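You operate a simulated robot arm through the tools that you are given. There is no shell and no other tool. Be economical: measure what you need, move in short steps, check, and stop when the job is done.

You are at the controls of a simulated two-armed robot. One attempt, no reset.

## Task
Take the checked cloth from the table side facing the window and lay it out flat on the second bay from the left of the window worktop.

Only the result counts: the job must be done as asked and must still hold three seconds after the hand-in. Knocking over, shifting, dropping, spilling or breaking anything else fails it. Flat cloth is picked up by pressing the open fingertips on it (5 to 10 N) and closing them slowly along it; thin cloth reads only 2 to 8 mm in the jaws.

## Robot
Two 7-joint arms with two-finger parallel grippers on one trunk, on a base that drives. Base frame: it is fixed to the floor where the robot stands at the start and does not move with it; the origin is under the middle of the robot, x ahead of it, y to its left, z up. Lengths are in m, angles in rad, forces in N, time in s.
The left shoulder is at the start at [0.07, 0.163, 1.02], the right one opposite. Places, roughly: checked cloth [0.5, -0.1, 0.8]; second bay of the window worktop [-1.1, 1.4, 0.9]. Payload 3.43 kg a hand.
Tool frame (each hand has its own): the origin (TCP) lies between the finger pads and is the grasp point; the fingertips stand 0.034 m ahead of it; z points along the fingers, y is the line along which they close. Largest opening 0.128 m; finger width 0.024, thickness 0.012; the body of the gripper, 0.048 by 0.13 m, starts 0.096 m behind the TCP.
Orientation is that of the tool frame in the base frame, as [roll, pitch, yaw] about the fixed x, y, z axes, in that order (R = Rz(yaw) Ry(pitch) Rx(roll)). With the fingers straight down and closing along the base's y, the tool's x points along the base's -x, its y along +y and its z along -z.

## Interface
- The arms move only by the tool send_rows. It takes "left_rows", "right_rows" or both (then of equal length, played together; a hand with none holds still); each is a list of rows, each a list of 7 numbers: the shift along the base's x, y, z in units of 40 mm (1.0 is 40 mm), then the turn, a rotation vector about the base's x, y, z in units of 8 degrees (1.0 is 8 degrees), then the finger opening in m, from 0 to 0.128. In form: [[tx, ty, tz, ax, ay, az, fingers], ...]. A call has 1 to 20 rows; each row shifts and turns the commanded pose from where the row before left it. A call with a number of a shift or a turn outside -1 to 1 is refused whole. A row lasts 0.2 s, in which the tool goes at most 0.05 m and 0.15 rad; a call with a longer step from one row to the next is refused whole, and so is a gripper value outside its range. Where a pose cannot be reached the arm comes as near as it can. A force on the tool above 40 N (or 10 N above the force at the start of the call, whichever is more), or a blocked arm, ends the call early, and 0.2 s more pass. The fingers move at their own pace (about 0.153 m/s each) and stop on an object; they squeeze with about 26 N. The grip force told is the motor's: it shows also when the fingers shut on nothing. Time passes only in rows, and 0.2 s behind the last, so rows that do not move let the fingers close. The reply holds the time, the measured pose of the TCP, the force on the tool along the base axes, the opening and the grip force, in the units named above and with some noise, with the torque about the TCP (base axes, N m) and any sound that the robot's microphone picked up, and new pictures: "show" is both (left out), scene, wrist or none (wrist: the cameras of the hands that moved).
- Cameras (640 x 400 px; columns grow to the right, rows downward): "scene" is now at [0.1325, -0.0015, 1.2337]; the picture's right is [-0.01, -1.00, 0.00], its down [-0.71, 0.01, -0.70] and it looks along [0.70, -0.01, -0.71] (base axes); focal length 249 px, centre (320, 200). "left" rides on the left gripper at [0.076, 0.011, -0.16] in its tool frame; the picture's right is [-0.15, 0.99, 0.00], its down [-0.88, -0.13, -0.46] and it looks along [-0.45, -0.07, 0.89] (tool axes); focal length 234 px, centre (320, 200). "right" rides on the right gripper at [0.076, -0.011, -0.16] in its tool frame; the picture's right is [0.15, 0.99, 0.00], its down [-0.88, 0.13, -0.46] and it looks along [-0.45, 0.07, 0.89] (tool axes); focal length 234 px, centre (320, 200). There is no depth. A picture from a camera that has moved, and an enlarged one, comes with that camera's place and axes in the base frame and with its lens.
- lift_body(by): slides the trunk up (or, below 0, down) by that many m; the arms and the scene camera ride with it, the base frame stays. It gives what a move gives, with no picture.
- base_move(legs): drives the robot by 1 to 6 legs, each [ahead, left, turn to the left] in m, m and rad, along the robot's own axes; the way and the turn of a leg run together, so that a leg with both is an arc; at most 1.5 m and 3.142 rad a leg. The arms and the cameras ride along, it lands a little off, and it stops where it bumps. It gives what a move gives, and a new picture of the scene camera.
- pan_tilt(pan, tilt): turns the head with the scene camera to pan (to the left, within 1.501 rad either way) and tilt (down, from -0.506 to 1.204), counted from straight ahead of the robot. It gives what a move gives, and a new picture of the scene camera.
- enlarge(camera, box): a new picture of the part [left, top, right, bottom] of that camera's present view, enlarged. It takes no simulated time.
- sign_off(): hands the job in; it is judged then, once.

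Go step by step. Nothing tells you exact positions but the pictures and the camera data: compare them with the known pose of the tool, close in by small moves and look again before you grip or let go. The budget is 120 turns and 260 pictures, counting those below and the enlarged ones. Unless the task says otherwise, let go and move clear before handing in, and close with one line.

The tools are called after "Call:" by a JSON object that holds its "fn" and its "kwargs". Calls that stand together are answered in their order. send_rows: Moves the arms, as the interface text tells. Its arguments: {"type":"object","properties":{"left_rows":{"type":"array"},"right_rows":{"type":"array"},"show":{"type":"string","enum":["both","scene","wrist","none"]}},"required":[]} The other tools are called the same way: lift_body (by) slides the trunk up or down; base_move (legs) drives the base; pan_tilt (pan, tilt) turns the head that bears the scene camera; enlarge (camera, box) takes an enlarged picture of a part of a camera's view; sign_off () hands the job in.

At the start:

```text
time_s: 0.0
left_tool_pos: [0.688, 0.2145, 0.9796]
left_orientation: [-3.141, 0.001, -3.14]
left_ft_force: [0.3, -1.0, -0.4]
left_moment: [-0.02, -0.03, 0.04]
left_grip_width: 0.1277
left_grasp_force: 0.1
right_tool_pos: [0.635, -0.3431, 0.9432]
right_orientation: [-3.14, 0.0, -3.14]
right_ft_force: [0.9, -0.4, -0.1]
right_moment: [0.0, 0.0, 0.01]
right_grip_width: 0.1279
right_grasp_force: 0.1
trunk travel left (down, up): [-0.5, 0.44]
robot x, y, heading: [-0.0021, 0.0027, 0.004]
head pan, tilt: [-0.009, 0.791]
```

scene: 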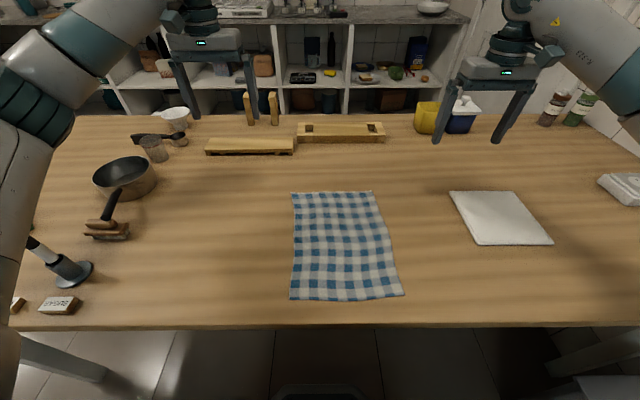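
right: 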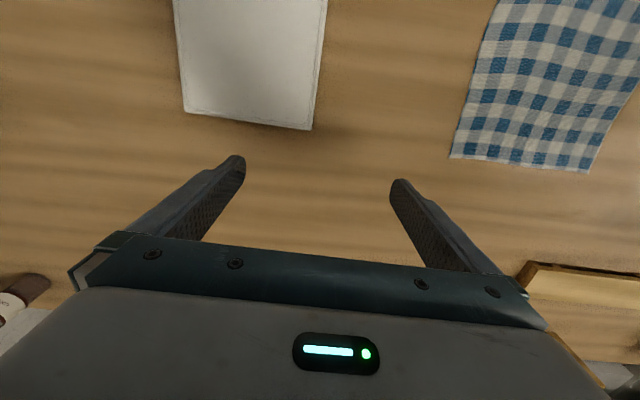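
left: 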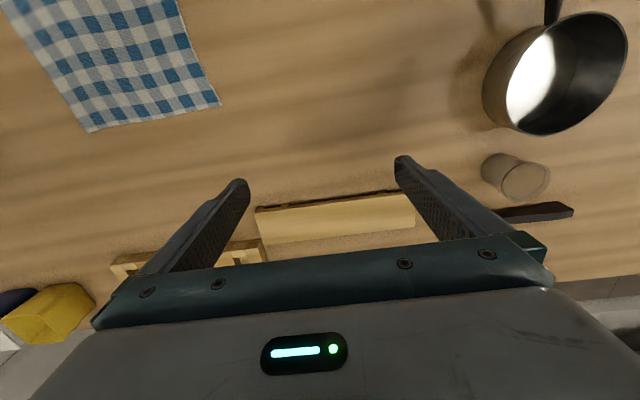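

The checked cloth lies in front of me, about x 0.32–0.59 and y −0.15–0.06. Before I grip it I'll look at the window worktop.

Call:
{"fn": "pan_tilt", "kwargs": {"pan": 1.5, "tilt": 0.4}}

Call:
{"fn": "pan_tilt", "kwargs": {"pan": -0.009, "tilt": 0.95}}

```text
time_s: 1.6
left_tool_pos: [0.6894, 0.2142, 0.9789]
left_orientation: [3.141, -0.002, -3.14]
left_ft_force: [-0.1, 0.0, 0.2]
left_moment: [-0.04, 0.0, -0.02]
left_grip_width: 0.1282
left_grasp_force: 0.0
right_tool_pos: [0.6349, -0.3429, 0.9445]
right_orientation: [3.141, -0.001, 3.141]
right_ft_force: [-0.3, 0.2, 0.2]
right_moment: [0.0, 0.0, 0.01]
right_grip_width: 0.1281
right_grasp_force: 0.0
trunk travel left (down, up): [-0.5, 0.44]
robot x, y, heading: [0.0021, -0.0004, -0.004]
head pan, tilt: [1.499, 0.4]
camera scene: at [0.0581, 0.0917, 1.268], right [1.0, -0.07, 0.0], down [-0.03, -0.39, -0.92], along [0.07, 0.92, -0.39], focal length 249 px, centre (320, 200)
```

scene: 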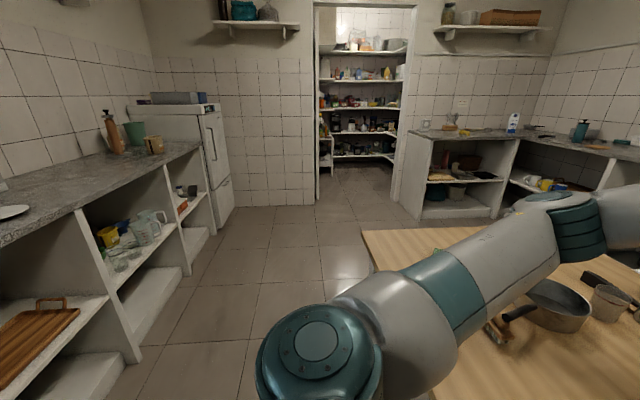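

```text
time_s: 3.2
left_tool_pos: [0.689, 0.2139, 0.9795]
left_orientation: [-3.14, 0.0, -3.14]
left_ft_force: [-0.3, -0.1, -0.2]
left_moment: [0.03, 0.01, -0.03]
left_grip_width: 0.1279
left_grasp_force: 0.1
right_tool_pos: [0.6348, -0.3436, 0.9443]
right_orientation: [3.14, -0.001, -3.141]
right_ft_force: [0.9, 0.1, 0.2]
right_moment: [0.01, 0.0, 0.0]
right_grip_width: 0.1279
right_grasp_force: 0.0
trunk travel left (down, up): [-0.5, 0.44]
robot x, y, heading: [0.0012, 0.0006, -0.003]
head pan, tilt: [-0.009, 0.949]
camera scene: at [0.1241, -0.0013, 1.2214], right [-0.01, -1.0, 0.0], down [-0.81, 0.01, -0.58], along [0.58, 0.0, -0.81], focal length 249 px, centre (320, 200)
```

scene: 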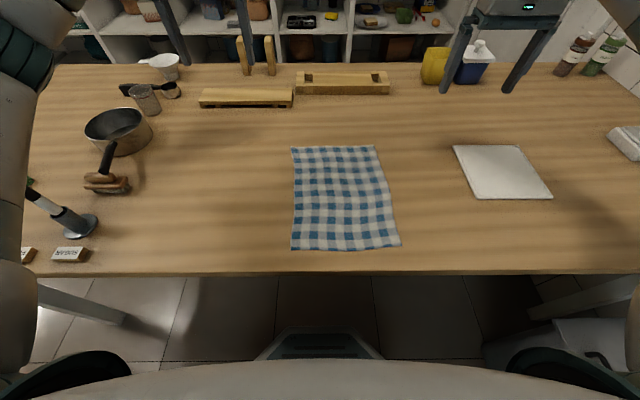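

The worktop runs along the wall behind and to the left, so that side is clear enough for later. Now I bring both hands over the far edge of the cloth and turn them to close along x.

Call:
{"fn": "send_rows", "kwargs": {"right_rows": [[-0.15, 0.475, 0, 0, 0, 0.9375, 0.04], [-0.15, 0.475, 0, 0, 0, 0.9375, 0.04], [-0.15, 0.475, 0, 0, 0, 0.9375, 0.04], [-0.15, 0.475, 0, 0, 0, 0.9375, 0.04], [-0.15, 0.475, 0, 0, 0, 0.9375, 0.04], [-0.15, 0.475, 0, 0, 0, 0.9375, 0.04], [-0.15, 0.475, 0, 0, 0, 0.9375, 0.04], [-0.15, 0.475, 0, 0, 0, 0.9375, 0.04], [-0.15, 0.475, 0, 0, 0, 0.9375, 0.04], [-0.15, 0.475, 0, 0, 0, 0.9375, 0.04], [-0.15, 0.475, 0, 0, 0, 0.9375, 0.04], [-0.15, 0.475, 0, 0, 0, 0.9375, 0.04]], "left_rows": [[-0.26, -0.373, 0, 0, 0, -0.9375, 0.04], [-0.26, -0.373, 0, 0, 0, -0.9375, 0.04], [-0.26, -0.373, 0, 0, 0, -0.9375, 0.04], [-0.26, -0.373, 0, 0, 0, -0.9375, 0.04], [-0.26, -0.373, 0, 0, 0, -0.9375, 0.04], [-0.26, -0.373, 0, 0, 0, -0.9375, 0.04], [-0.26, -0.373, 0, 0, 0, -0.9375, 0.04], [-0.26, -0.373, 0, 0, 0, -0.9375, 0.04], [-0.26, -0.373, 0, 0, 0, -0.9375, 0.04], [-0.26, -0.373, 0, 0, 0, -0.9375, 0.04], [-0.26, -0.373, 0, 0, 0, -0.9375, 0.04], [-0.26, -0.373, 0, 0, 0, -0.9375, 0.04]]}}

```text
time_s: 5.8
left_tool_pos: [0.5665, 0.0363, 0.9805]
left_orientation: [-3.141, -0.002, 1.57]
left_ft_force: [0.3, -0.9, -0.1]
left_moment: [0.0, 0.01, 0.01]
left_grip_width: 0.0398
left_grasp_force: 0.3
right_tool_pos: [0.4693, -0.0724, 0.9418]
right_orientation: [-3.141, -0.001, -1.573]
right_ft_force: [-0.5, 0.7, -0.1]
right_moment: [-0.02, -0.01, 0.03]
right_grip_width: 0.0401
right_grasp_force: 0.0
right hand out of reach, approached as far as the arm can: row 9, 10, 11, 12
trunk travel left (down, up): [-0.5, 0.44]
robot x, y, heading: [-0.0002, 0.0003, 0.0]
head pan, tilt: [-0.009, 0.949]
camera scene: at [0.1237, -0.0009, 1.2215], right [-0.01, -1.0, 0.0], down [-0.81, 0.01, -0.58], along [0.58, -0.01, -0.81], focal length 249 px, centre (320, 200)
camera right: at [0.4795, -0.1471, 1.1029], right [-0.99, -0.15, 0.0], down [-0.13, 0.88, 0.46], along [-0.07, 0.45, -0.89], focal length 234 px, centre (320, 200)
camera left: at [0.5767, 0.1108, 1.1411], right [0.99, -0.15, 0.0], down [-0.13, -0.88, 0.46], along [-0.07, -0.45, -0.89], focal length 234 px, centre (320, 200)
```

scene: 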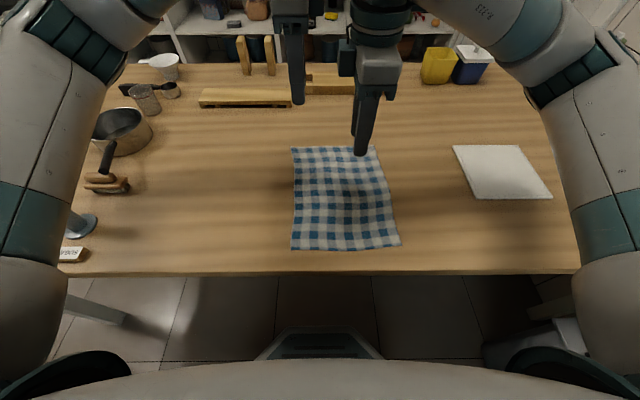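
right: 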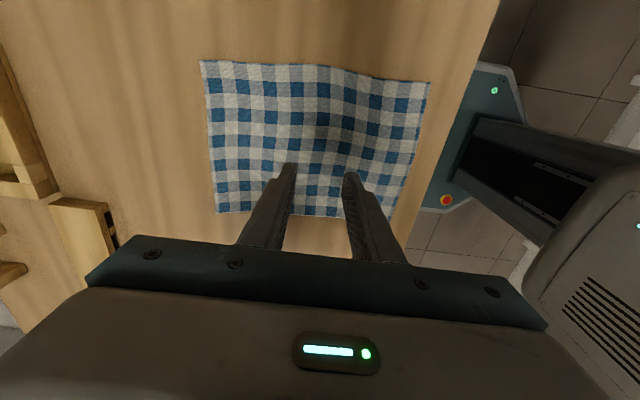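
left: 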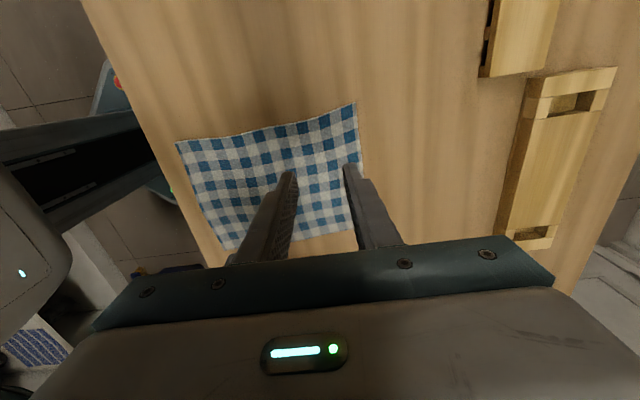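

The left hand reached its place; the right came out short, at (0.469, −0.072). I'll step the right hand back out towards (0.565, −0.12).

Call:
{"fn": "send_rows", "kwargs": {"right_rows": [[0.4, -0.2, 0, 0, 0, 0, 0.04], [0.4, -0.2, 0, 0, 0, 0, 0.04], [0.4, -0.2, 0, 0, 0, 0, 0.04], [0.4, -0.2, 0, 0, 0, 0, 0.04], [0.4, -0.2, 0, 0, 0, 0, 0.04], [0.4, -0.2, 0, 0, 0, 0, 0.04]]}}

```text
time_s: 7.2
left_tool_pos: [0.5664, 0.0353, 0.98]
left_orientation: [-3.14, 0.0, 1.573]
left_ft_force: [-0.2, 0.1, 0.3]
left_moment: [0.0, -0.02, -0.02]
left_grip_width: 0.0397
left_grasp_force: 0.1
right_tool_pos: [0.4678, -0.0765, 0.9406]
right_orientation: [-3.14, 0.001, -1.574]
right_ft_force: [0.2, 0.5, 0.0]
right_moment: [0.01, -0.01, 0.01]
right_grip_width: 0.0402
right_grasp_force: 0.0
right hand out of reach, approached as far as the arm can: row 1, 2, 3, 4, 5, 6
trunk travel left (down, up): [-0.5, 0.44]
robot x, y, heading: [0.0004, 0.0007, -0.004]
head pan, tilt: [-0.009, 0.949]
camera scene: at [0.124, -0.0018, 1.2214], right [-0.01, -1.0, 0.0], down [-0.81, 0.01, -0.58], along [0.58, 0.0, -0.81], focal length 249 px, centre (320, 200)
camera right: at [0.4788, -0.1522, 1.1016], right [-0.99, -0.14, 0.0], down [-0.13, 0.88, 0.46], along [-0.06, 0.45, -0.89], focal length 234 px, centre (320, 200)
```

scene: 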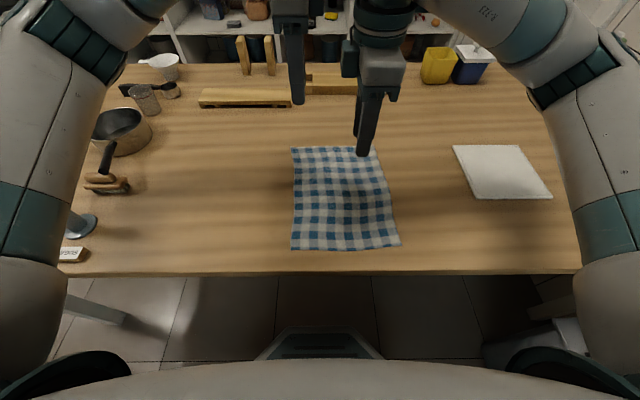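
right: 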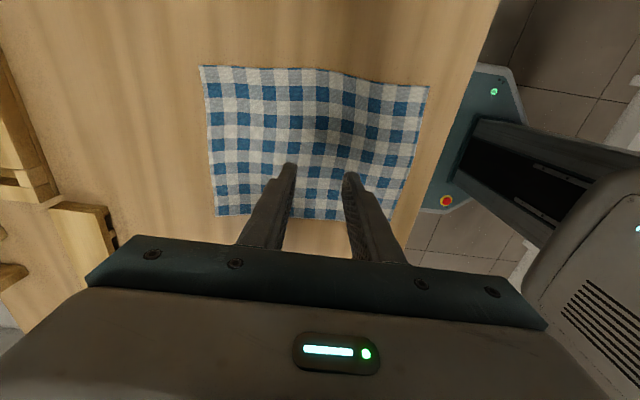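

The right arm looks jammed at a joint limit. I'll turn it back by 45° while moving it to the target and see how far it can get.

Call:
{"fn": "send_rows", "kwargs": {"right_rows": [[0.3, -0.3, 0, 0, 0, -1, 0.04], [0.3, -0.3, 0, 0, 0, -1, 0.04], [0.3, -0.3, 0, 0, 0, -1, 0.04], [0.3, -0.3, 0, 0, 0, -1, 0.04], [0.3, -0.3, 0, 0, 0, -1, 0.04], [0.3, 0.1, 0, 0, 0, -1, 0.04], [0.3, 0.1, 0, 0, 0, 0, 0.04], [0.3, 0.1, 0, 0, 0, 0, 0.04]], "show": "none"}}

```text
time_s: 9.0
left_tool_pos: [0.567, 0.0348, 0.9803]
left_orientation: [3.141, 0.0, 1.572]
left_ft_force: [-0.4, -0.4, -0.4]
left_moment: [0.0, 0.03, 0.0]
left_grip_width: 0.04
left_grasp_force: 0.0
right_tool_pos: [0.5671, -0.124, 0.942]
right_orientation: [3.141, -0.001, -2.41]
right_ft_force: [0.4, 0.5, -0.5]
right_moment: [0.0, -0.04, -0.01]
right_grip_width: 0.0399
right_grasp_force: 0.0
trunk travel left (down, up): [-0.5, 0.44]
robot x, y, heading: [-0.0023, 0.0028, 0.001]
head pan, tilt: [-0.009, 0.949]
```

Now I turn the right hand in again, on the spot.

Call:
{"fn": "send_rows", "kwargs": {"right_rows": [[0, 0, 0, 0, 0, 1, 0.04], [0, 0, 0, 0, 0, 1, 0.04], [0, 0, 0, 0, 0, 1, 0.04], [0, 0, 0, 0, 0, 1, 0.04], [0, 0, 0, 0, 0, 1, 0.04], [0, 0, 0, 0, 0, 1, 0.04]], "show": "wrist"}}

```text
time_s: 10.4
left_tool_pos: [0.5665, 0.0365, 0.9803]
left_orientation: [3.14, 0.0, 1.573]
left_ft_force: [-0.2, 0.3, -0.3]
left_moment: [0.0, -0.02, 0.03]
left_grip_width: 0.04
left_grasp_force: 0.0
right_tool_pos: [0.466, -0.0839, 0.9399]
right_orientation: [-3.14, 0.0, -1.573]
right_ft_force: [-1.0, 0.2, 0.6]
right_moment: [-0.01, 0.02, -0.04]
right_grip_width: 0.0399
right_grasp_force: 0.0
right hand out of reach, approached as far as the arm can: row 4, 5, 6
trunk travel left (down, up): [-0.5, 0.44]
robot x, y, heading: [-0.0017, -0.0001, 0.002]
head pan, tilt: [-0.009, 0.949]
camera right: at [0.476, -0.1578, 1.1], right [-0.99, -0.14, 0.0], down [-0.13, 0.88, 0.46], along [-0.06, 0.45, -0.89], focal length 234 px, centre (320, 200)
```

right: 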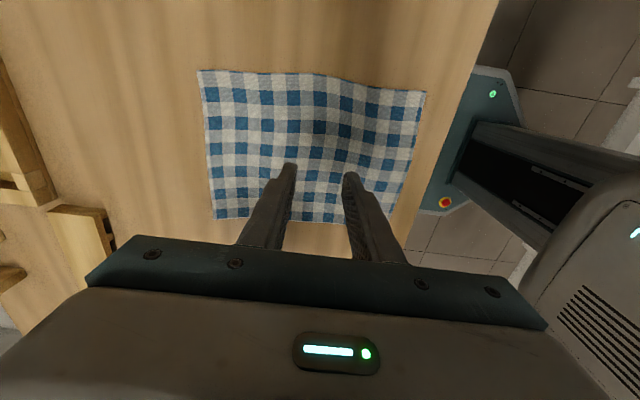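

Triangulating from all three cameras puts the table top near z 0.77 and the far edge of the cloth at x ≈ 0.62, y −0.147 to 0.073. I'll go to just above both far corners with the right hand turned about 58°.

Call:
{"fn": "send_rows", "kwargs": {"right_rows": [[0.63, -0.18, -0.1, 0, 0, -0.8, 0.03], [0.63, -0.18, -0.4, 0, 0, -0.8, 0.03], [0.63, -0.18, -0.5, 0, 0, -0.8, 0.03], [0.63, -0.18, -0.6, 0, 0, -0.8, 0.03], [0.63, -0.18, -0.6, 0, 0, -0.8, 0.03]], "left_rows": [[0.128, 0.068, -0.6, 0, 0, 0, 0.03], [0.128, 0.068, -0.65, 0, 0, 0, 0.03], [0.128, 0.068, -0.65, 0, 0, 0, 0.03], [0.128, 0.068, -0.65, 0, 0, 0, 0.03], [0.128, 0.068, -0.65, 0, 0, 0, 0.03]]}}

```text
time_s: 11.6
left_tool_pos: [0.5914, 0.0506, 0.8503]
left_orientation: [-3.14, 0.001, 1.572]
left_ft_force: [-0.6, 0.1, -0.2]
left_moment: [0.03, 0.03, 0.03]
left_grip_width: 0.03
left_grasp_force: 0.0
right_tool_pos: [0.5958, -0.1196, 0.8515]
right_orientation: [-3.141, 0.0, -2.132]
right_ft_force: [-0.3, 0.8, 0.9]
right_moment: [-0.02, -0.01, 0.01]
right_grip_width: 0.03
right_grasp_force: 0.0
trunk travel left (down, up): [-0.5, 0.44]
robot x, y, heading: [-0.0007, 0.0011, -0.002]
head pan, tilt: [-0.009, 0.949]
camera scene: at [0.1252, -0.0013, 1.2213], right [-0.01, -1.0, 0.0], down [-0.81, 0.01, -0.58], along [0.58, -0.01, -0.81], focal length 249 px, centre (320, 200)
camera right: at [0.5639, -0.1887, 1.0122], right [-0.92, 0.4, 0.0], down [0.36, 0.82, 0.46], along [0.18, 0.42, -0.89], focal length 234 px, centre (320, 200)
camera left: at [0.6017, 0.1262, 1.0111], right [0.99, -0.14, 0.0], down [-0.13, -0.88, 0.46], along [-0.07, -0.45, -0.89], focal length 234 px, centre (320, 200)
```

scene: 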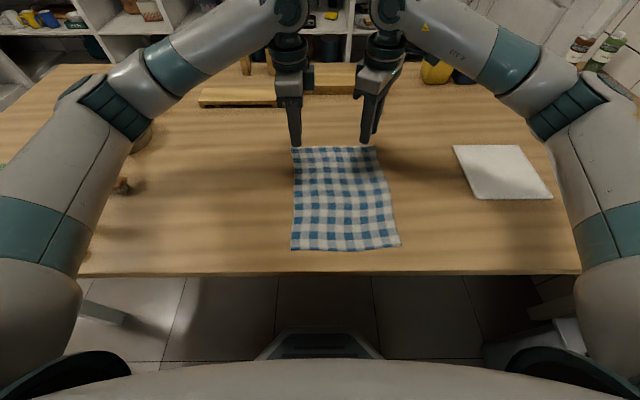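
right: 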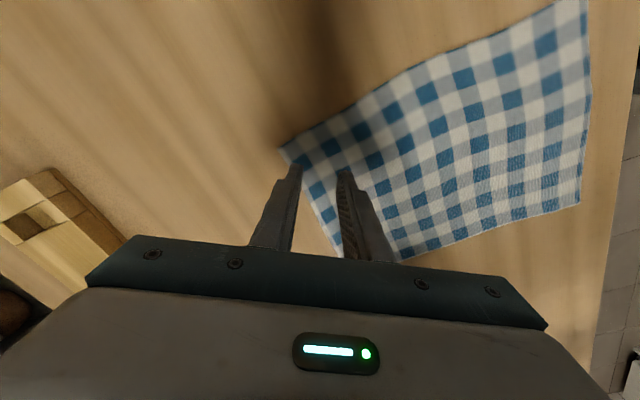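
left: 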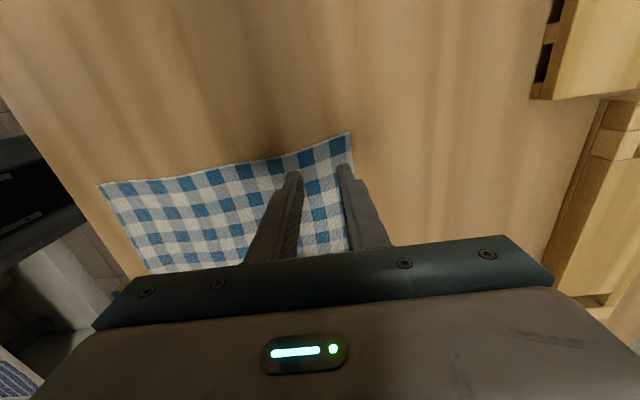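

Both fingertip pairs sit just inside the far corners. I'll go down close to the cloth and then feel for contact.

Call:
{"fn": "send_rows", "kwargs": {"right_rows": [[0, 0, -0.4, 0, 0, 0, 0.03], [0, 0, -0.3, 0, 0, 0, 0.03], [0, 0, -0.2, 0, 0, 0, 0.03]], "left_rows": [[0, 0, -0.4, 0, 0, 0, 0.03], [0, 0, -0.3, 0, 0, 0, 0.03], [0, 0, -0.2, 0, 0, 0, 0.03]], "show": "wrist"}}

```text
time_s: 12.4
left_tool_pos: [0.5887, 0.0495, 0.8157]
left_orientation: [-3.141, -0.001, 1.572]
left_ft_force: [0.2, -0.3, 0.4]
left_moment: [0.0, 0.0, -0.01]
left_grip_width: 0.03
left_grasp_force: 0.0
right_tool_pos: [0.5924, -0.1193, 0.8143]
right_orientation: [3.14, -0.001, -2.128]
right_ft_force: [-0.2, -0.3, 1.0]
right_moment: [-0.01, 0.01, 0.0]
right_grip_width: 0.0298
right_grasp_force: 0.0
trunk travel left (down, up): [-0.5, 0.44]
robot x, y, heading: [-0.0004, 0.0004, -0.003]
head pan, tilt: [-0.009, 0.949]
camera right: at [0.561, -0.1884, 0.9756], right [-0.92, 0.4, 0.0], down [0.36, 0.82, 0.46], along [0.18, 0.42, -0.89], focal length 234 px, centre (320, 200)
camera left: at [0.6005, 0.1246, 0.9752], right [0.99, -0.15, 0.0], down [-0.13, -0.88, 0.46], along [-0.07, -0.45, -0.89], focal length 234 px, centre (320, 200)
```

right: 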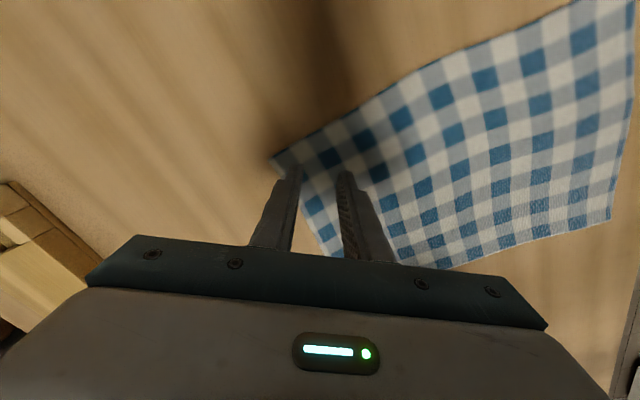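
left: 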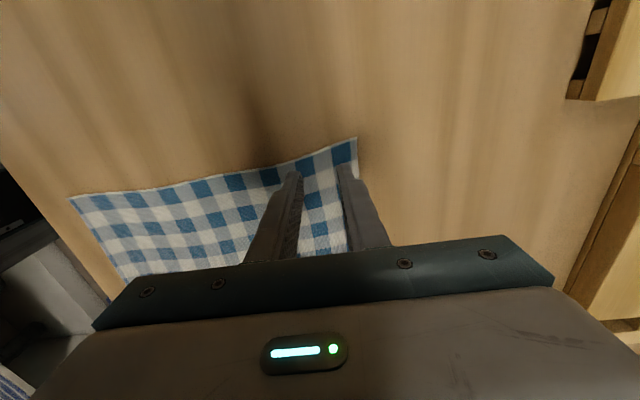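

Hands are at z 0.815 with no contact yet. I go on down in 3 mm steps.

Call:
{"fn": "send_rows", "kwargs": {"right_rows": [[0, 0, -0.08, 0, 0, 0, 0.03], [0, 0, -0.08, 0, 0, 0, 0.03], [0, 0, -0.08, 0, 0, 0, 0.03]], "left_rows": [[0, 0, -0.08, 0, 0, 0, 0.03], [0, 0, -0.08, 0, 0, 0, 0.03], [0, 0, -0.08, 0, 0, 0, 0.03]], "show": "none"}}

```text
time_s: 13.2
left_tool_pos: [0.5891, 0.0489, 0.8064]
left_orientation: [3.142, 0.0, 1.573]
left_ft_force: [0.7, 0.0, 0.0]
left_moment: [0.01, 0.0, 0.0]
left_grip_width: 0.0298
left_grasp_force: 0.2
right_tool_pos: [0.593, -0.1192, 0.8057]
right_orientation: [-3.141, 0.0, -2.13]
right_ft_force: [-0.5, -0.3, 0.4]
right_moment: [0.01, -0.01, 0.01]
right_grip_width: 0.0299
right_grasp_force: 0.2
trunk travel left (down, up): [-0.5, 0.44]
robot x, y, heading: [-0.0017, 0.0006, 0.007]
head pan, tilt: [-0.009, 0.949]
```

Call:
{"fn": "send_rows", "kwargs": {"right_rows": [[0, 0, -0.06, 0, 0, 0, 0.03], [0, 0, -0.05, 0, 0, 0, 0.03]], "left_rows": [[0, 0, -0.06, 0, 0, 0, 0.03], [0, 0, -0.05, 0, 0, 0, 0.03]], "show": "none"}}

```text
time_s: 13.8
left_tool_pos: [0.5883, 0.0488, 0.8028]
left_orientation: [-3.141, 0.001, 1.573]
left_ft_force: [-0.1, 0.9, 0.5]
left_moment: [-0.01, -0.01, -0.02]
left_grip_width: 0.0299
left_grasp_force: 0.1
right_tool_pos: [0.5929, -0.1189, 0.7993]
right_orientation: [3.14, 0.0, -2.129]
right_ft_force: [0.3, 0.2, -0.5]
right_moment: [0.01, -0.01, -0.04]
right_grip_width: 0.0302
right_grasp_force: 0.0
trunk travel left (down, up): [-0.5, 0.44]
robot x, y, heading: [-0.0013, -0.0028, 0.001]
head pan, tilt: [-0.009, 0.949]
```

Call:
{"fn": "send_rows", "kwargs": {"right_rows": [[0, 0, -0.06, 0, 0, 0, 0.03], [0, 0, -0.05, 0, 0, 0, 0.03]], "left_rows": [[0, 0, -0.06, 0, 0, 0, 0.03], [0, 0, -0.05, 0, 0, 0, 0.03]], "show": "wrist"}}

```text
time_s: 14.4
left_tool_pos: [0.5887, 0.0492, 0.7965]
left_orientation: [3.141, 0.0, 1.573]
left_ft_force: [-0.1, -0.7, 0.1]
left_moment: [0.02, 0.03, 0.02]
left_grip_width: 0.0303
left_grasp_force: 0.0
right_tool_pos: [0.5924, -0.12, 0.7962]
right_orientation: [-3.142, -0.002, -2.13]
right_ft_force: [-0.5, 0.4, 0.3]
right_moment: [0.02, -0.03, -0.02]
right_grip_width: 0.0301
right_grasp_force: 0.1
trunk travel left (down, up): [-0.5, 0.44]
robot x, y, heading: [-0.0002, 0.0019, -0.005]
head pan, tilt: [-0.009, 0.949]
camera right: at [0.5618, -0.1882, 0.9575], right [-0.92, 0.4, 0.0], down [0.36, 0.82, 0.46], along [0.18, 0.42, -0.89], focal length 234 px, centre (320, 200)
camera left: at [0.5995, 0.1245, 0.9577], right [0.99, -0.15, 0.0], down [-0.13, -0.88, 0.46], along [-0.07, -0.45, -0.89], focal length 234 px, centre (320, 200)
```

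right: 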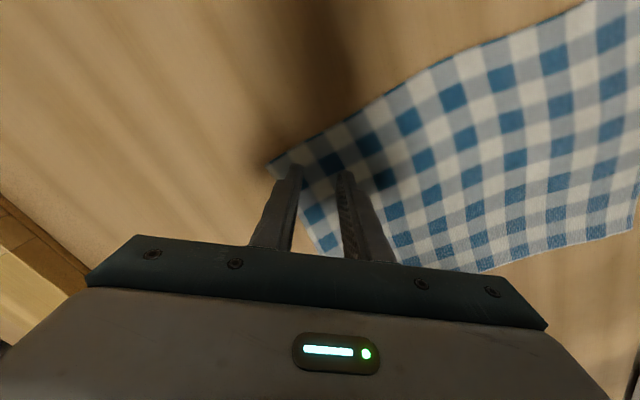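
left: 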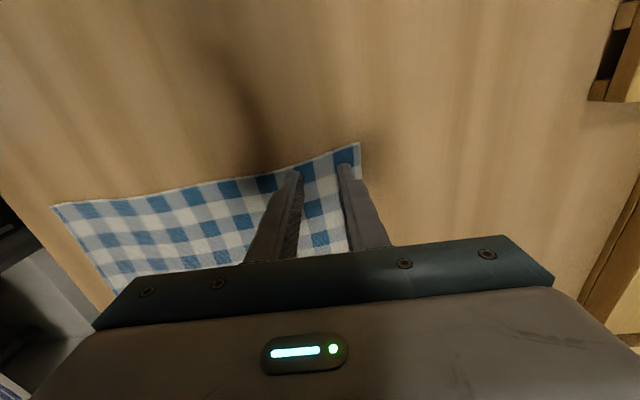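

Still no contact, so the table is a little lower than I figured. Carrying on with small steps.

Call:
{"fn": "send_rows", "kwargs": {"right_rows": [[0, 0, -0.05, 0, 0, 0, 0.03], [0, 0, -0.05, 0, 0, 0, 0.03]], "left_rows": [[0, 0, -0.05, 0, 0, 0, 0.03], [0, 0, -0.05, 0, 0, 0, 0.03]], "show": "none"}}

Call:
{"fn": "send_rows", "kwargs": {"right_rows": [[0, 0, -0.05, 0, 0, 0, 0.03], [0, 0, -0.05, 0, 0, 0, 0.03]], "left_rows": [[0, 0, -0.05, 0, 0, 0, 0.03], [0, 0, -0.05, 0, 0, 0, 0.03]], "show": "none"}}

```text
time_s: 15.0
left_tool_pos: [0.5886, 0.0488, 0.796]
left_orientation: [3.139, 0.0, 1.572]
left_ft_force: [0.7, 0.1, 1.6]
left_moment: [0.02, 0.0, 0.0]
left_grip_width: 0.0297
left_grasp_force: 0.0
right_tool_pos: [0.594, -0.1203, 0.7947]
right_orientation: [-3.14, 0.003, -2.13]
right_ft_force: [2.8, 0.0, 12.1]
right_moment: [-0.12, -0.17, -0.02]
right_grip_width: 0.0301
right_grasp_force: 0.1
trunk travel left (down, up): [-0.5, 0.44]
robot x, y, heading: [-0.0009, -0.0022, -0.003]
head pan, tilt: [-0.009, 0.949]
```

```text
time_s: 15.8
left_tool_pos: [0.5885, 0.0482, 0.796]
left_orientation: [3.133, 0.005, 1.572]
left_ft_force: [-0.5, 1.8, 17.9]
left_moment: [0.19, 0.28, -0.05]
left_grip_width: 0.0302
left_grasp_force: 0.2
right_tool_pos: [0.593, -0.1191, 0.7949]
right_orientation: [-3.132, 0.01, -2.13]
right_ft_force: [-0.6, -2.9, 18.4]
right_moment: [-0.02, 0.32, 0.04]
right_grip_width: 0.0298
right_grasp_force: 0.0
trunk travel left (down, up): [-0.5, 0.44]
robot x, y, heading: [0.0005, 0.0009, -0.002]
head pan, tilt: [-0.009, 0.949]
stopped in row 2 (right hand): the force on the tool passed its limit (the readings are from after the stop); the commanded pose is now the measured one
```

Contact now, about 18 N each, which is too much. I'll ease up a millimetre and read again.

Call:
{"fn": "send_rows", "kwargs": {"right_rows": [[0, 0, 0.03, 0, 0, 0, 0.03]], "left_rows": [[0, 0, 0.03, 0, 0, 0, 0.03]], "show": "none"}}

```text
time_s: 16.2
left_tool_pos: [0.588, 0.0481, 0.795]
left_orientation: [3.133, 0.003, 1.576]
left_ft_force: [1.2, 1.0, 19.7]
left_moment: [0.16, 0.3, -0.05]
left_grip_width: 0.0297
left_grasp_force: 0.1
right_tool_pos: [0.5924, -0.1195, 0.7952]
right_orientation: [-3.134, 0.009, -2.129]
right_ft_force: [3.0, 0.7, 19.0]
right_moment: [0.01, 0.13, -0.02]
right_grip_width: 0.0295
right_grasp_force: 0.2
trunk travel left (down, up): [-0.5, 0.44]
robot x, y, heading: [0.0005, -0.0014, -0.001]
head pan, tilt: [-0.009, 0.949]
```

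Call:
{"fn": "send_rows", "kwargs": {"right_rows": [[0, 0, 0.04, 0, 0, 0, 0.03]], "left_rows": [[0, 0, 0.04, 0, 0, 0, 0.03]], "show": "none"}}

```text
time_s: 16.6
left_tool_pos: [0.5902, 0.0495, 0.7954]
left_orientation: [3.135, 0.003, 1.573]
left_ft_force: [-1.3, 3.1, 20.0]
left_moment: [0.25, 0.35, -0.05]
left_grip_width: 0.0299
left_grasp_force: 0.1
right_tool_pos: [0.5925, -0.1198, 0.7946]
right_orientation: [-3.136, 0.005, -2.131]
right_ft_force: [2.9, 0.0, 10.1]
right_moment: [0.03, -0.05, -0.01]
right_grip_width: 0.0296
right_grasp_force: 0.0
trunk travel left (down, up): [-0.5, 0.44]
robot x, y, heading: [-0.0002, 0.0043, -0.006]
head pan, tilt: [-0.009, 0.949]
```

Call:
{"fn": "send_rows", "kwargs": {"right_rows": [[0, 0, 0.01, 0, 0, 0, 0.03]], "left_rows": [[0, 0, 0.06, 0, 0, 0, 0.03]], "show": "none"}}

```text
time_s: 17.0
left_tool_pos: [0.589, 0.0478, 0.7961]
left_orientation: [3.14, 0.002, 1.572]
left_ft_force: [0.0, 0.0, 0.5]
left_moment: [0.06, -0.02, -0.01]
left_grip_width: 0.03
left_grasp_force: 0.2
right_tool_pos: [0.5923, -0.1185, 0.7953]
right_orientation: [-3.138, 0.006, -2.13]
right_ft_force: [-1.9, 0.7, 9.2]
right_moment: [0.01, 0.05, -0.04]
right_grip_width: 0.0297
right_grasp_force: 0.1
trunk travel left (down, up): [-0.5, 0.44]
robot x, y, heading: [0.0015, 0.0015, -0.001]
head pan, tilt: [-0.009, 0.949]
```

Call:
{"fn": "send_rows", "kwargs": {"right_rows": [[0, 0, 0.0, 0, 0, 0, 0.03]], "left_rows": [[0, 0, -0.025, 0, 0, 0, 0.03]], "show": "none"}}

```text
time_s: 17.4
left_tool_pos: [0.5888, 0.0475, 0.7962]
left_orientation: [3.139, 0.002, 1.574]
left_ft_force: [-0.1, 0.0, 1.0]
left_moment: [0.06, 0.02, -0.01]
left_grip_width: 0.03
left_grasp_force: 0.1
right_tool_pos: [0.5939, -0.1198, 0.7951]
right_orientation: [-3.138, 0.006, -2.129]
right_ft_force: [-2.3, -0.1, 6.3]
right_moment: [0.02, 0.05, -0.04]
right_grip_width: 0.0303
right_grasp_force: 0.1
trunk travel left (down, up): [-0.5, 0.44]
robot x, y, heading: [-0.0008, 0.0005, 0.0]
head pan, tilt: [-0.009, 0.949]
```

Call:
{"fn": "send_rows", "kwargs": {"right_rows": [[0, 0, -0.005, 0, 0, 0, 0.03]], "left_rows": [[0, 0, -0.03, 0, 0, 0, 0.03]], "show": "none"}}

```text
time_s: 17.8
left_tool_pos: [0.5893, 0.0484, 0.7951]
left_orientation: [3.136, 0.0, 1.574]
left_ft_force: [-1.1, 0.1, 4.7]
left_moment: [0.09, 0.11, -0.01]
left_grip_width: 0.0305
left_grasp_force: 0.4
right_tool_pos: [0.5943, -0.119, 0.7952]
right_orientation: [-3.139, 0.005, -2.129]
right_ft_force: [0.0, 1.3, 1.3]
right_moment: [-0.01, 0.0, -0.01]
right_grip_width: 0.0298
right_grasp_force: 0.0
trunk travel left (down, up): [-0.5, 0.44]
robot x, y, heading: [0.0012, -0.0006, -0.002]
head pan, tilt: [-0.009, 0.949]
```

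Call:
{"fn": "send_rows", "kwargs": {"right_rows": [[0, 0, -0.03, 0, 0, 0, 0.03], [0, 0, 0, 0, 0, 0, 0.03]], "left_rows": [[0, 0, -0.01, 0, 0, 0, 0.03], [0, 0, 0, 0, 0, 0, 0.03]], "show": "none"}}

```text
time_s: 18.4
left_tool_pos: [0.5896, 0.047, 0.7954]
left_orientation: [3.137, 0.001, 1.571]
left_ft_force: [0.2, 0.6, 3.8]
left_moment: [0.06, 0.07, 0.0]
left_grip_width: 0.0303
left_grasp_force: 0.4
right_tool_pos: [0.5942, -0.119, 0.7951]
right_orientation: [-3.135, 0.007, -2.129]
right_ft_force: [-2.7, 0.5, 8.4]
right_moment: [-0.01, 0.11, -0.01]
right_grip_width: 0.03
right_grasp_force: 0.1
trunk travel left (down, up): [-0.5, 0.44]
robot x, y, heading: [0.0022, 0.0031, 0.003]
head pan, tilt: [-0.009, 0.949]
```

Right is at 8 N and left at 4 N. I add a touch on the left and close both slowly.

Call:
{"fn": "send_rows", "kwargs": {"right_rows": [[0, 0, 0, 0, 0, 0, 0.03], [0, 0, 0, 0, 0, 0, 0.026], [0, 0, 0, 0, 0, 0, 0.022], [0, 0, 0, 0, 0, 0, 0.018], [0, 0, 0, 0, 0, 0, 0.014], [0, 0, 0, 0, 0, 0, 0.01], [0, 0, 0, 0, 0, 0, 0.006], [0, 0, 0, 0, 0, 0, 0.002], [0, 0, 0, 0, 0, 0, 0], [0, 0, 0, 0, 0, 0, 0]], "left_rows": [[0, 0, -0.02, 0, 0, 0, 0.03], [0, 0, 0, 0, 0, 0, 0.026], [0, 0, 0, 0, 0, 0, 0.022], [0, 0, 0, 0, 0, 0, 0.018], [0, 0, 0, 0, 0, 0, 0.014], [0, 0, 0, 0, 0, 0, 0.01], [0, 0, 0, 0, 0, 0, 0.006], [0, 0, 0, 0, 0, 0, 0.002], [0, 0, 0, 0, 0, 0, 0], [0, 0, 0, 0, 0, 0, 0]], "show": "both"}}

```text
time_s: 20.6
left_tool_pos: [0.5885, 0.0478, 0.7951]
left_orientation: [3.135, 0.002, 1.573]
left_ft_force: [-0.7, -2.5, 20.8]
left_moment: [0.06, 0.1, 0.03]
left_grip_width: 0.0023
left_grasp_force: 25.6
right_tool_pos: [0.5942, -0.1198, 0.7958]
right_orientation: [-3.137, 0.006, -2.131]
right_ft_force: [2.1, 2.3, 6.5]
right_moment: [0.07, -0.03, 0.02]
right_grip_width: 0.0021
right_grasp_force: 25.8
trunk travel left (down, up): [-0.5, 0.44]
robot x, y, heading: [0.0001, 0.0026, -0.003]
head pan, tilt: [-0.009, 0.949]
camera scene: at [0.1218, -0.0013, 1.2217], right [-0.01, -1.0, 0.0], down [-0.81, 0.01, -0.58], along [0.58, 0.0, -0.81], focal length 249 px, centre (320, 200)
camera right: at [0.5602, -0.1891, 0.9555], right [-0.92, 0.4, -0.01], down [0.35, 0.81, 0.46], along [0.19, 0.42, -0.89], focal length 234 px, centre (320, 200)
camera left: at [0.5988, 0.1238, 0.9555], right [0.99, -0.14, 0.01], down [-0.13, -0.88, 0.46], along [-0.06, -0.45, -0.89], focal length 234 px, centre (320, 200)
```

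scene: 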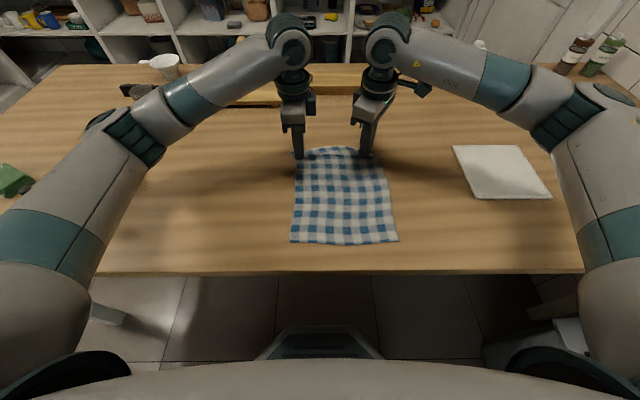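
right: 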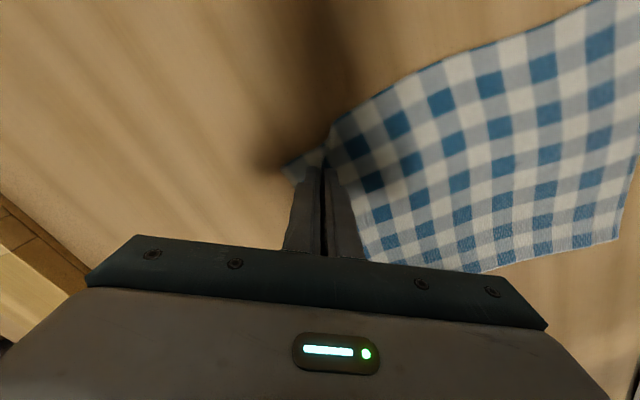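
left: 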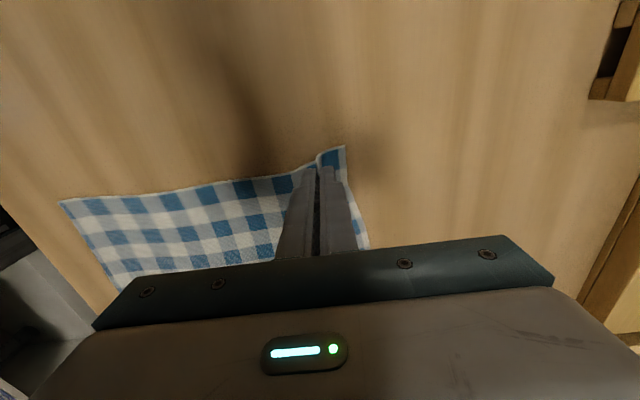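

Both hands read about 2 mm of cloth with visible pinches. I lift both together and check.

Call:
{"fn": "send_rows", "kwargs": {"right_rows": [[0, 0, 0.3, 0, 0, 0, 0], [0, 0, 0.4, 0, 0, 0, 0], [0, 0, 0.5, 0, 0, 0, 0], [0, 0, 0.5, 0, 0, 0, 0], [0, 0, 0.5, 0, 0, 0, 0]], "left_rows": [[0, 0, 0.3, 0, 0, 0, 0], [0, 0, 0.4, 0, 0, 0, 0], [0, 0, 0.5, 0, 0, 0, 0], [0, 0, 0.5, 0, 0, 0, 0], [0, 0, 0.5, 0, 0, 0, 0]], "show": "both"}}

```text
time_s: 21.8
left_tool_pos: [0.5894, 0.0476, 0.8827]
left_orientation: [3.138, 0.003, 1.572]
left_ft_force: [0.2, -1.1, -0.3]
left_moment: [0.0, -0.01, 0.01]
left_grip_width: 0.0019
left_grasp_force: 25.8
right_tool_pos: [0.5945, -0.1197, 0.8836]
right_orientation: [-3.137, 0.005, -2.129]
right_ft_force: [-0.2, 0.6, 0.0]
right_moment: [0.03, 0.02, -0.01]
right_grip_width: 0.0022
right_grasp_force: 26.5
trunk travel left (down, up): [-0.5, 0.44]
robot x, y, heading: [0.0018, 0.0013, 0.003]
head pan, tilt: [-0.009, 0.949]
camera scene: at [0.1238, -0.0013, 1.2214], right [-0.01, -1.0, 0.0], down [-0.81, 0.01, -0.58], along [0.58, -0.01, -0.81], focal length 249 px, centre (320, 200)
camera right: at [0.5618, -0.1884, 1.0429], right [-0.92, 0.4, 0.0], down [0.35, 0.81, 0.46], along [0.19, 0.42, -0.89], focal length 234 px, centre (320, 200)
camera left: at [0.6006, 0.1237, 1.0418], right [0.99, -0.14, 0.0], down [-0.13, -0.88, 0.46], along [-0.06, -0.45, -0.89], focal length 234 px, centre (320, 200)
```

scene: 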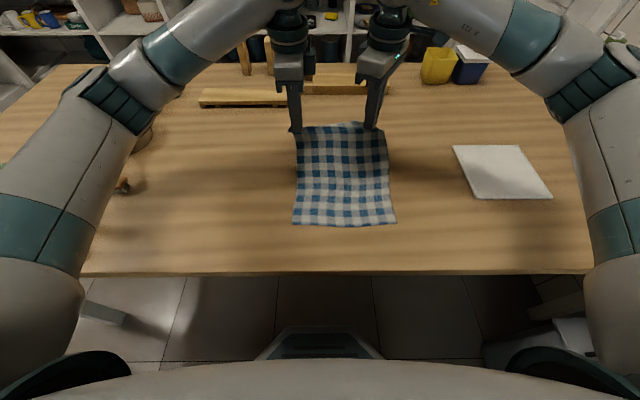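
right: 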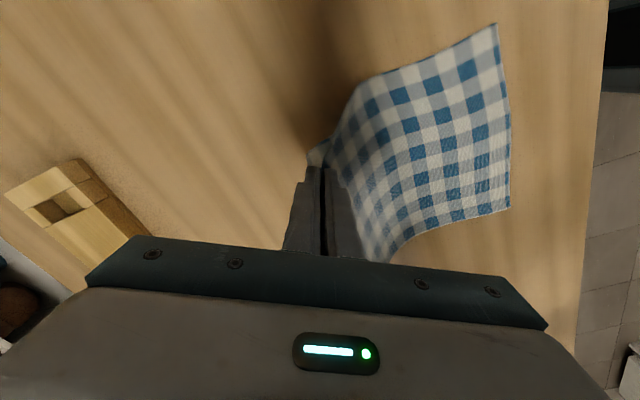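
left: 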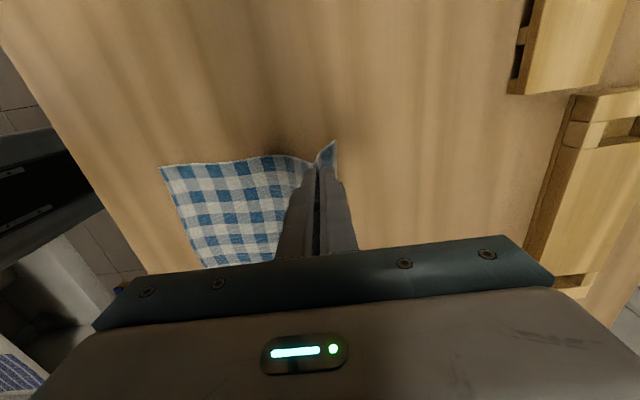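

The cloth is held by both corners. I raise the trunk so the hanging edge clears everything before I drive.

Call:
{"fn": "lift_body", "kwargs": {"by": 0.4}}

Call:
{"fn": "pan_tilt", "kwargs": {"pan": 1.5, "tilt": 0.5}}

Call:
{"fn": "pan_tilt", "kwargs": {"pan": 0, "tilt": 0.6}}

```text
time_s: 25.6
left_tool_pos: [0.5911, 0.048, 1.2812]
left_orientation: [3.138, 0.001, 1.571]
left_ft_force: [-0.1, 0.1, -0.1]
left_moment: [-0.02, -0.01, 0.04]
left_grip_width: 0.0025
left_grasp_force: 26.4
right_tool_pos: [0.5954, -0.1186, 1.2827]
right_orientation: [-3.138, 0.004, -2.128]
right_ft_force: [-0.8, 1.1, -0.1]
right_moment: [-0.01, -0.02, 0.01]
right_grip_width: 0.0024
right_grasp_force: 26.2
trunk travel left (down, up): [-0.9, 0.04]
robot x, y, heading: [-0.0021, -0.0021, -0.001]
head pan, tilt: [-0.009, 0.949]
```

```text
time_s: 27.2
left_tool_pos: [0.5904, 0.0475, 1.2818]
left_orientation: [3.138, -0.001, 1.572]
left_ft_force: [0.7, -0.6, 0.5]
left_moment: [0.0, -0.01, 0.0]
left_grip_width: 0.0023
left_grasp_force: 26.4
right_tool_pos: [0.5953, -0.1193, 1.2825]
right_orientation: [-3.138, 0.004, -2.128]
right_ft_force: [-0.7, 0.2, 0.0]
right_moment: [-0.01, -0.01, -0.01]
right_grip_width: 0.0021
right_grasp_force: 26.0
trunk travel left (down, up): [-0.9, 0.04]
robot x, y, heading: [0.0013, 0.0004, -0.002]
head pan, tilt: [1.499, 0.499]
camera scene: at [0.0583, 0.09, 1.6589], right [1.0, -0.07, 0.0], down [-0.03, -0.48, -0.88], along [0.06, 0.88, -0.48], focal length 249 px, centre (320, 200)
```

scene: 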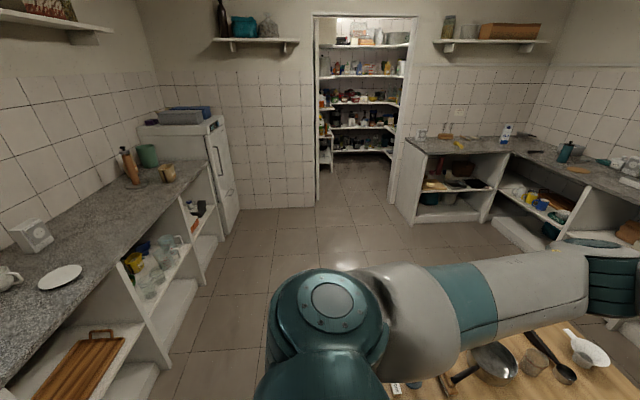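

```text
time_s: 28.9
left_tool_pos: [0.5902, 0.0476, 1.2816]
left_orientation: [3.138, 0.002, 1.573]
left_ft_force: [-0.6, -1.4, 0.6]
left_moment: [-0.01, 0.03, 0.0]
left_grip_width: 0.0024
left_grasp_force: 26.1
right_tool_pos: [0.5954, -0.119, 1.2835]
right_orientation: [-3.137, 0.006, -2.129]
right_ft_force: [0.1, 1.0, 0.5]
right_moment: [0.04, 0.01, 0.03]
right_grip_width: 0.0021
right_grasp_force: 25.5
trunk travel left (down, up): [-0.9, 0.04]
robot x, y, heading: [-0.0013, 0.0011, 0.001]
head pan, tilt: [0.0, 0.6]
camera scene: at [0.1401, -0.0006, 1.6498], right [0.0, -1.0, 0.0], down [-0.57, 0.0, -0.82], along [0.82, 0.0, -0.57], focal length 249 px, centre (320, 200)
```

scene: 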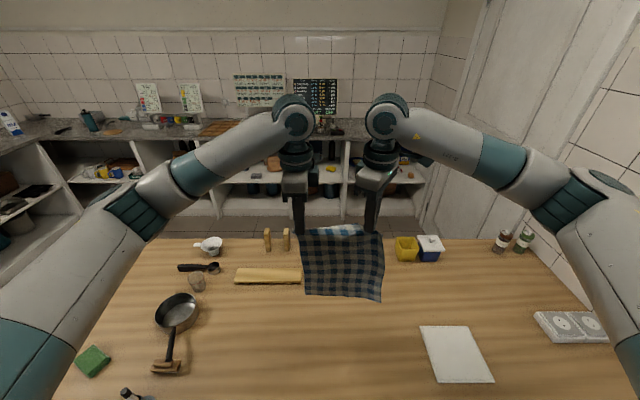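

The bay at about y 1.06–1.70 is clear on top: the plate and white box are to its left and the cups to its right. I back off the table, slide left and turn round to face it, holding the cloth high.

Call:
{"fn": "base_move", "kwargs": {"legs": [[-0.15, 0, 0], [0, 1.36, 0], [0, 0, 1.57], [0, 0, 1.57]]}}

```text
time_s: 44.2
left_tool_pos: [-0.7814, 1.3127, 1.282]
left_orientation: [3.137, 0.001, -1.559]
left_ft_force: [0.4, 1.3, -0.5]
left_moment: [0.03, 0.01, 0.01]
left_grip_width: 0.0021
left_grasp_force: 26.1
right_tool_pos: [-0.7882, 1.4792, 1.2826]
right_orientation: [-3.138, 0.003, 1.023]
right_ft_force: [-0.4, -1.3, -0.2]
right_moment: [-0.05, -0.02, -0.03]
right_grip_width: 0.002
right_grasp_force: 26.4
trunk travel left (down, up): [-0.9, 0.04]
robot x, y, heading: [-0.1893, 1.367, -3.135]
head pan, tilt: [0.0, 0.6]
camera scene: at [-0.3293, 1.3647, 1.6498], right [-0.01, 1.0, 0.0], down [0.57, 0.01, -0.82], along [-0.82, -0.01, -0.57], focal length 249 px, centre (320, 200)
```

scene: 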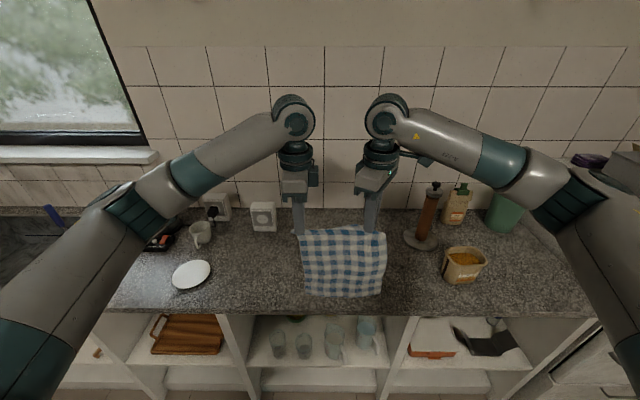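

The clear bay in front of me runs y 1.09–1.64, with glasses on the shelf below. I'll look left to confirm it is the second one.

Call:
{"fn": "pan_tilt", "kwargs": {"pan": 0.9, "tilt": 0.6}}

Call:
{"fn": "pan_tilt", "kwargs": {"pan": 0, "tilt": 0.8}}

```text
time_s: 45.4
left_tool_pos: [-0.7824, 1.3127, 1.2818]
left_orientation: [3.136, 0.002, -1.558]
left_ft_force: [0.4, 1.0, -0.2]
left_moment: [0.0, 0.01, -0.04]
left_grip_width: 0.0025
left_grasp_force: 26.1
right_tool_pos: [-0.7878, 1.481, 1.2825]
right_orientation: [-3.138, 0.004, 1.024]
right_ft_force: [-0.6, -1.3, 0.7]
right_moment: [-0.07, 0.02, 0.0]
right_grip_width: 0.0021
right_grasp_force: 26.0
trunk travel left (down, up): [-0.9, 0.04]
robot x, y, heading: [-0.1906, 1.3665, -3.128]
head pan, tilt: [0.901, 0.6]
camera scene: at [-0.2952, 1.2955, 1.6498], right [-0.79, 0.61, 0.0], down [0.35, 0.45, -0.82], along [-0.51, -0.65, -0.57], focal length 249 px, centre (320, 200)
```

scene: 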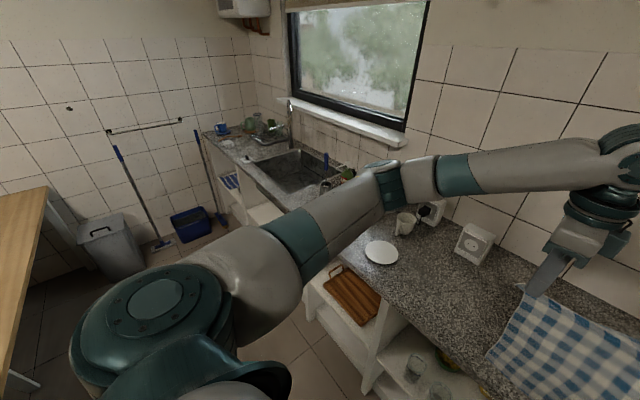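

```text
time_s: 46.6
left_tool_pos: [-0.7815, 1.3124, 1.281]
left_orientation: [3.138, 0.002, -1.558]
left_ft_force: [-0.4, 1.2, 0.1]
left_moment: [0.02, 0.03, -0.06]
left_grip_width: 0.0023
left_grasp_force: 25.9
right_tool_pos: [-0.788, 1.4792, 1.282]
right_orientation: [-3.137, 0.005, 1.022]
right_ft_force: [0.5, -1.2, 0.3]
right_moment: [-0.05, -0.01, -0.01]
right_grip_width: 0.0019
right_grasp_force: 25.9
trunk travel left (down, up): [-0.9, 0.04]
robot x, y, heading: [-0.1918, 1.365, -3.136]
head pan, tilt: [0.0, 0.799]
camera scene: at [-0.3217, 1.3643, 1.6329], right [-0.01, 1.0, 0.0], down [0.72, 0.01, -0.7], along [-0.7, -0.01, -0.72], focal length 249 px, centre (320, 200)
```

scene: 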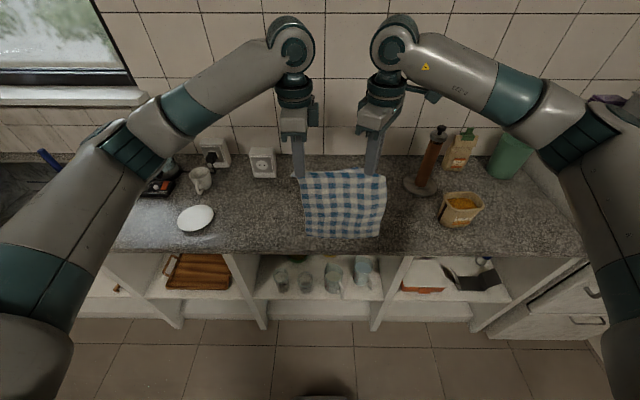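

That's consistent: tray bay to the left, then this one, so I keep y ≈ 1.39. Driving forward about 0.2 m with the cloth still well above the top.

Call:
{"fn": "base_move", "kwargs": {"legs": [[0.2, 0.02, 0]]}}

```text
time_s: 48.2
left_tool_pos: [-0.9761, 1.2919, 1.2837]
left_orientation: [3.136, 0.001, -1.559]
left_ft_force: [0.0, 2.2, 0.2]
left_moment: [0.01, 0.02, -0.02]
left_grip_width: 0.0022
left_grasp_force: 25.8
right_tool_pos: [-0.9822, 1.4603, 1.2851]
right_orientation: [-3.133, 0.007, 1.021]
right_ft_force: [-0.2, -1.2, 0.6]
right_moment: [-0.07, 0.02, -0.04]
right_grip_width: 0.0019
right_grasp_force: 26.0
trunk travel left (down, up): [-0.9, 0.04]
robot x, y, heading: [-0.3909, 1.3454, -3.134]
head pan, tilt: [0.0, 0.799]
camera scene: at [-0.5148, 1.3437, 1.6334], right [-0.01, 1.0, 0.0], down [0.71, 0.01, -0.7], along [-0.7, -0.01, -0.71], focal length 249 px, centre (320, 200)
```

scene: 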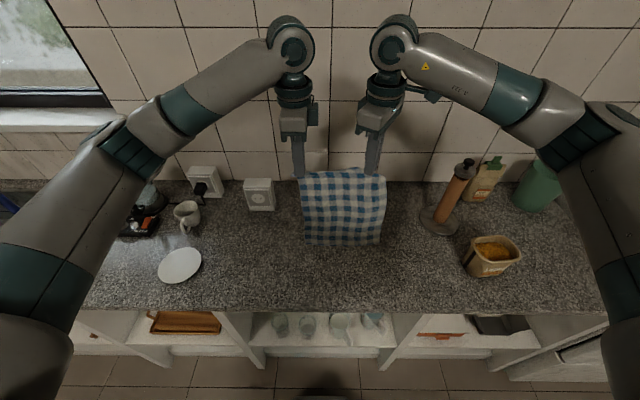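

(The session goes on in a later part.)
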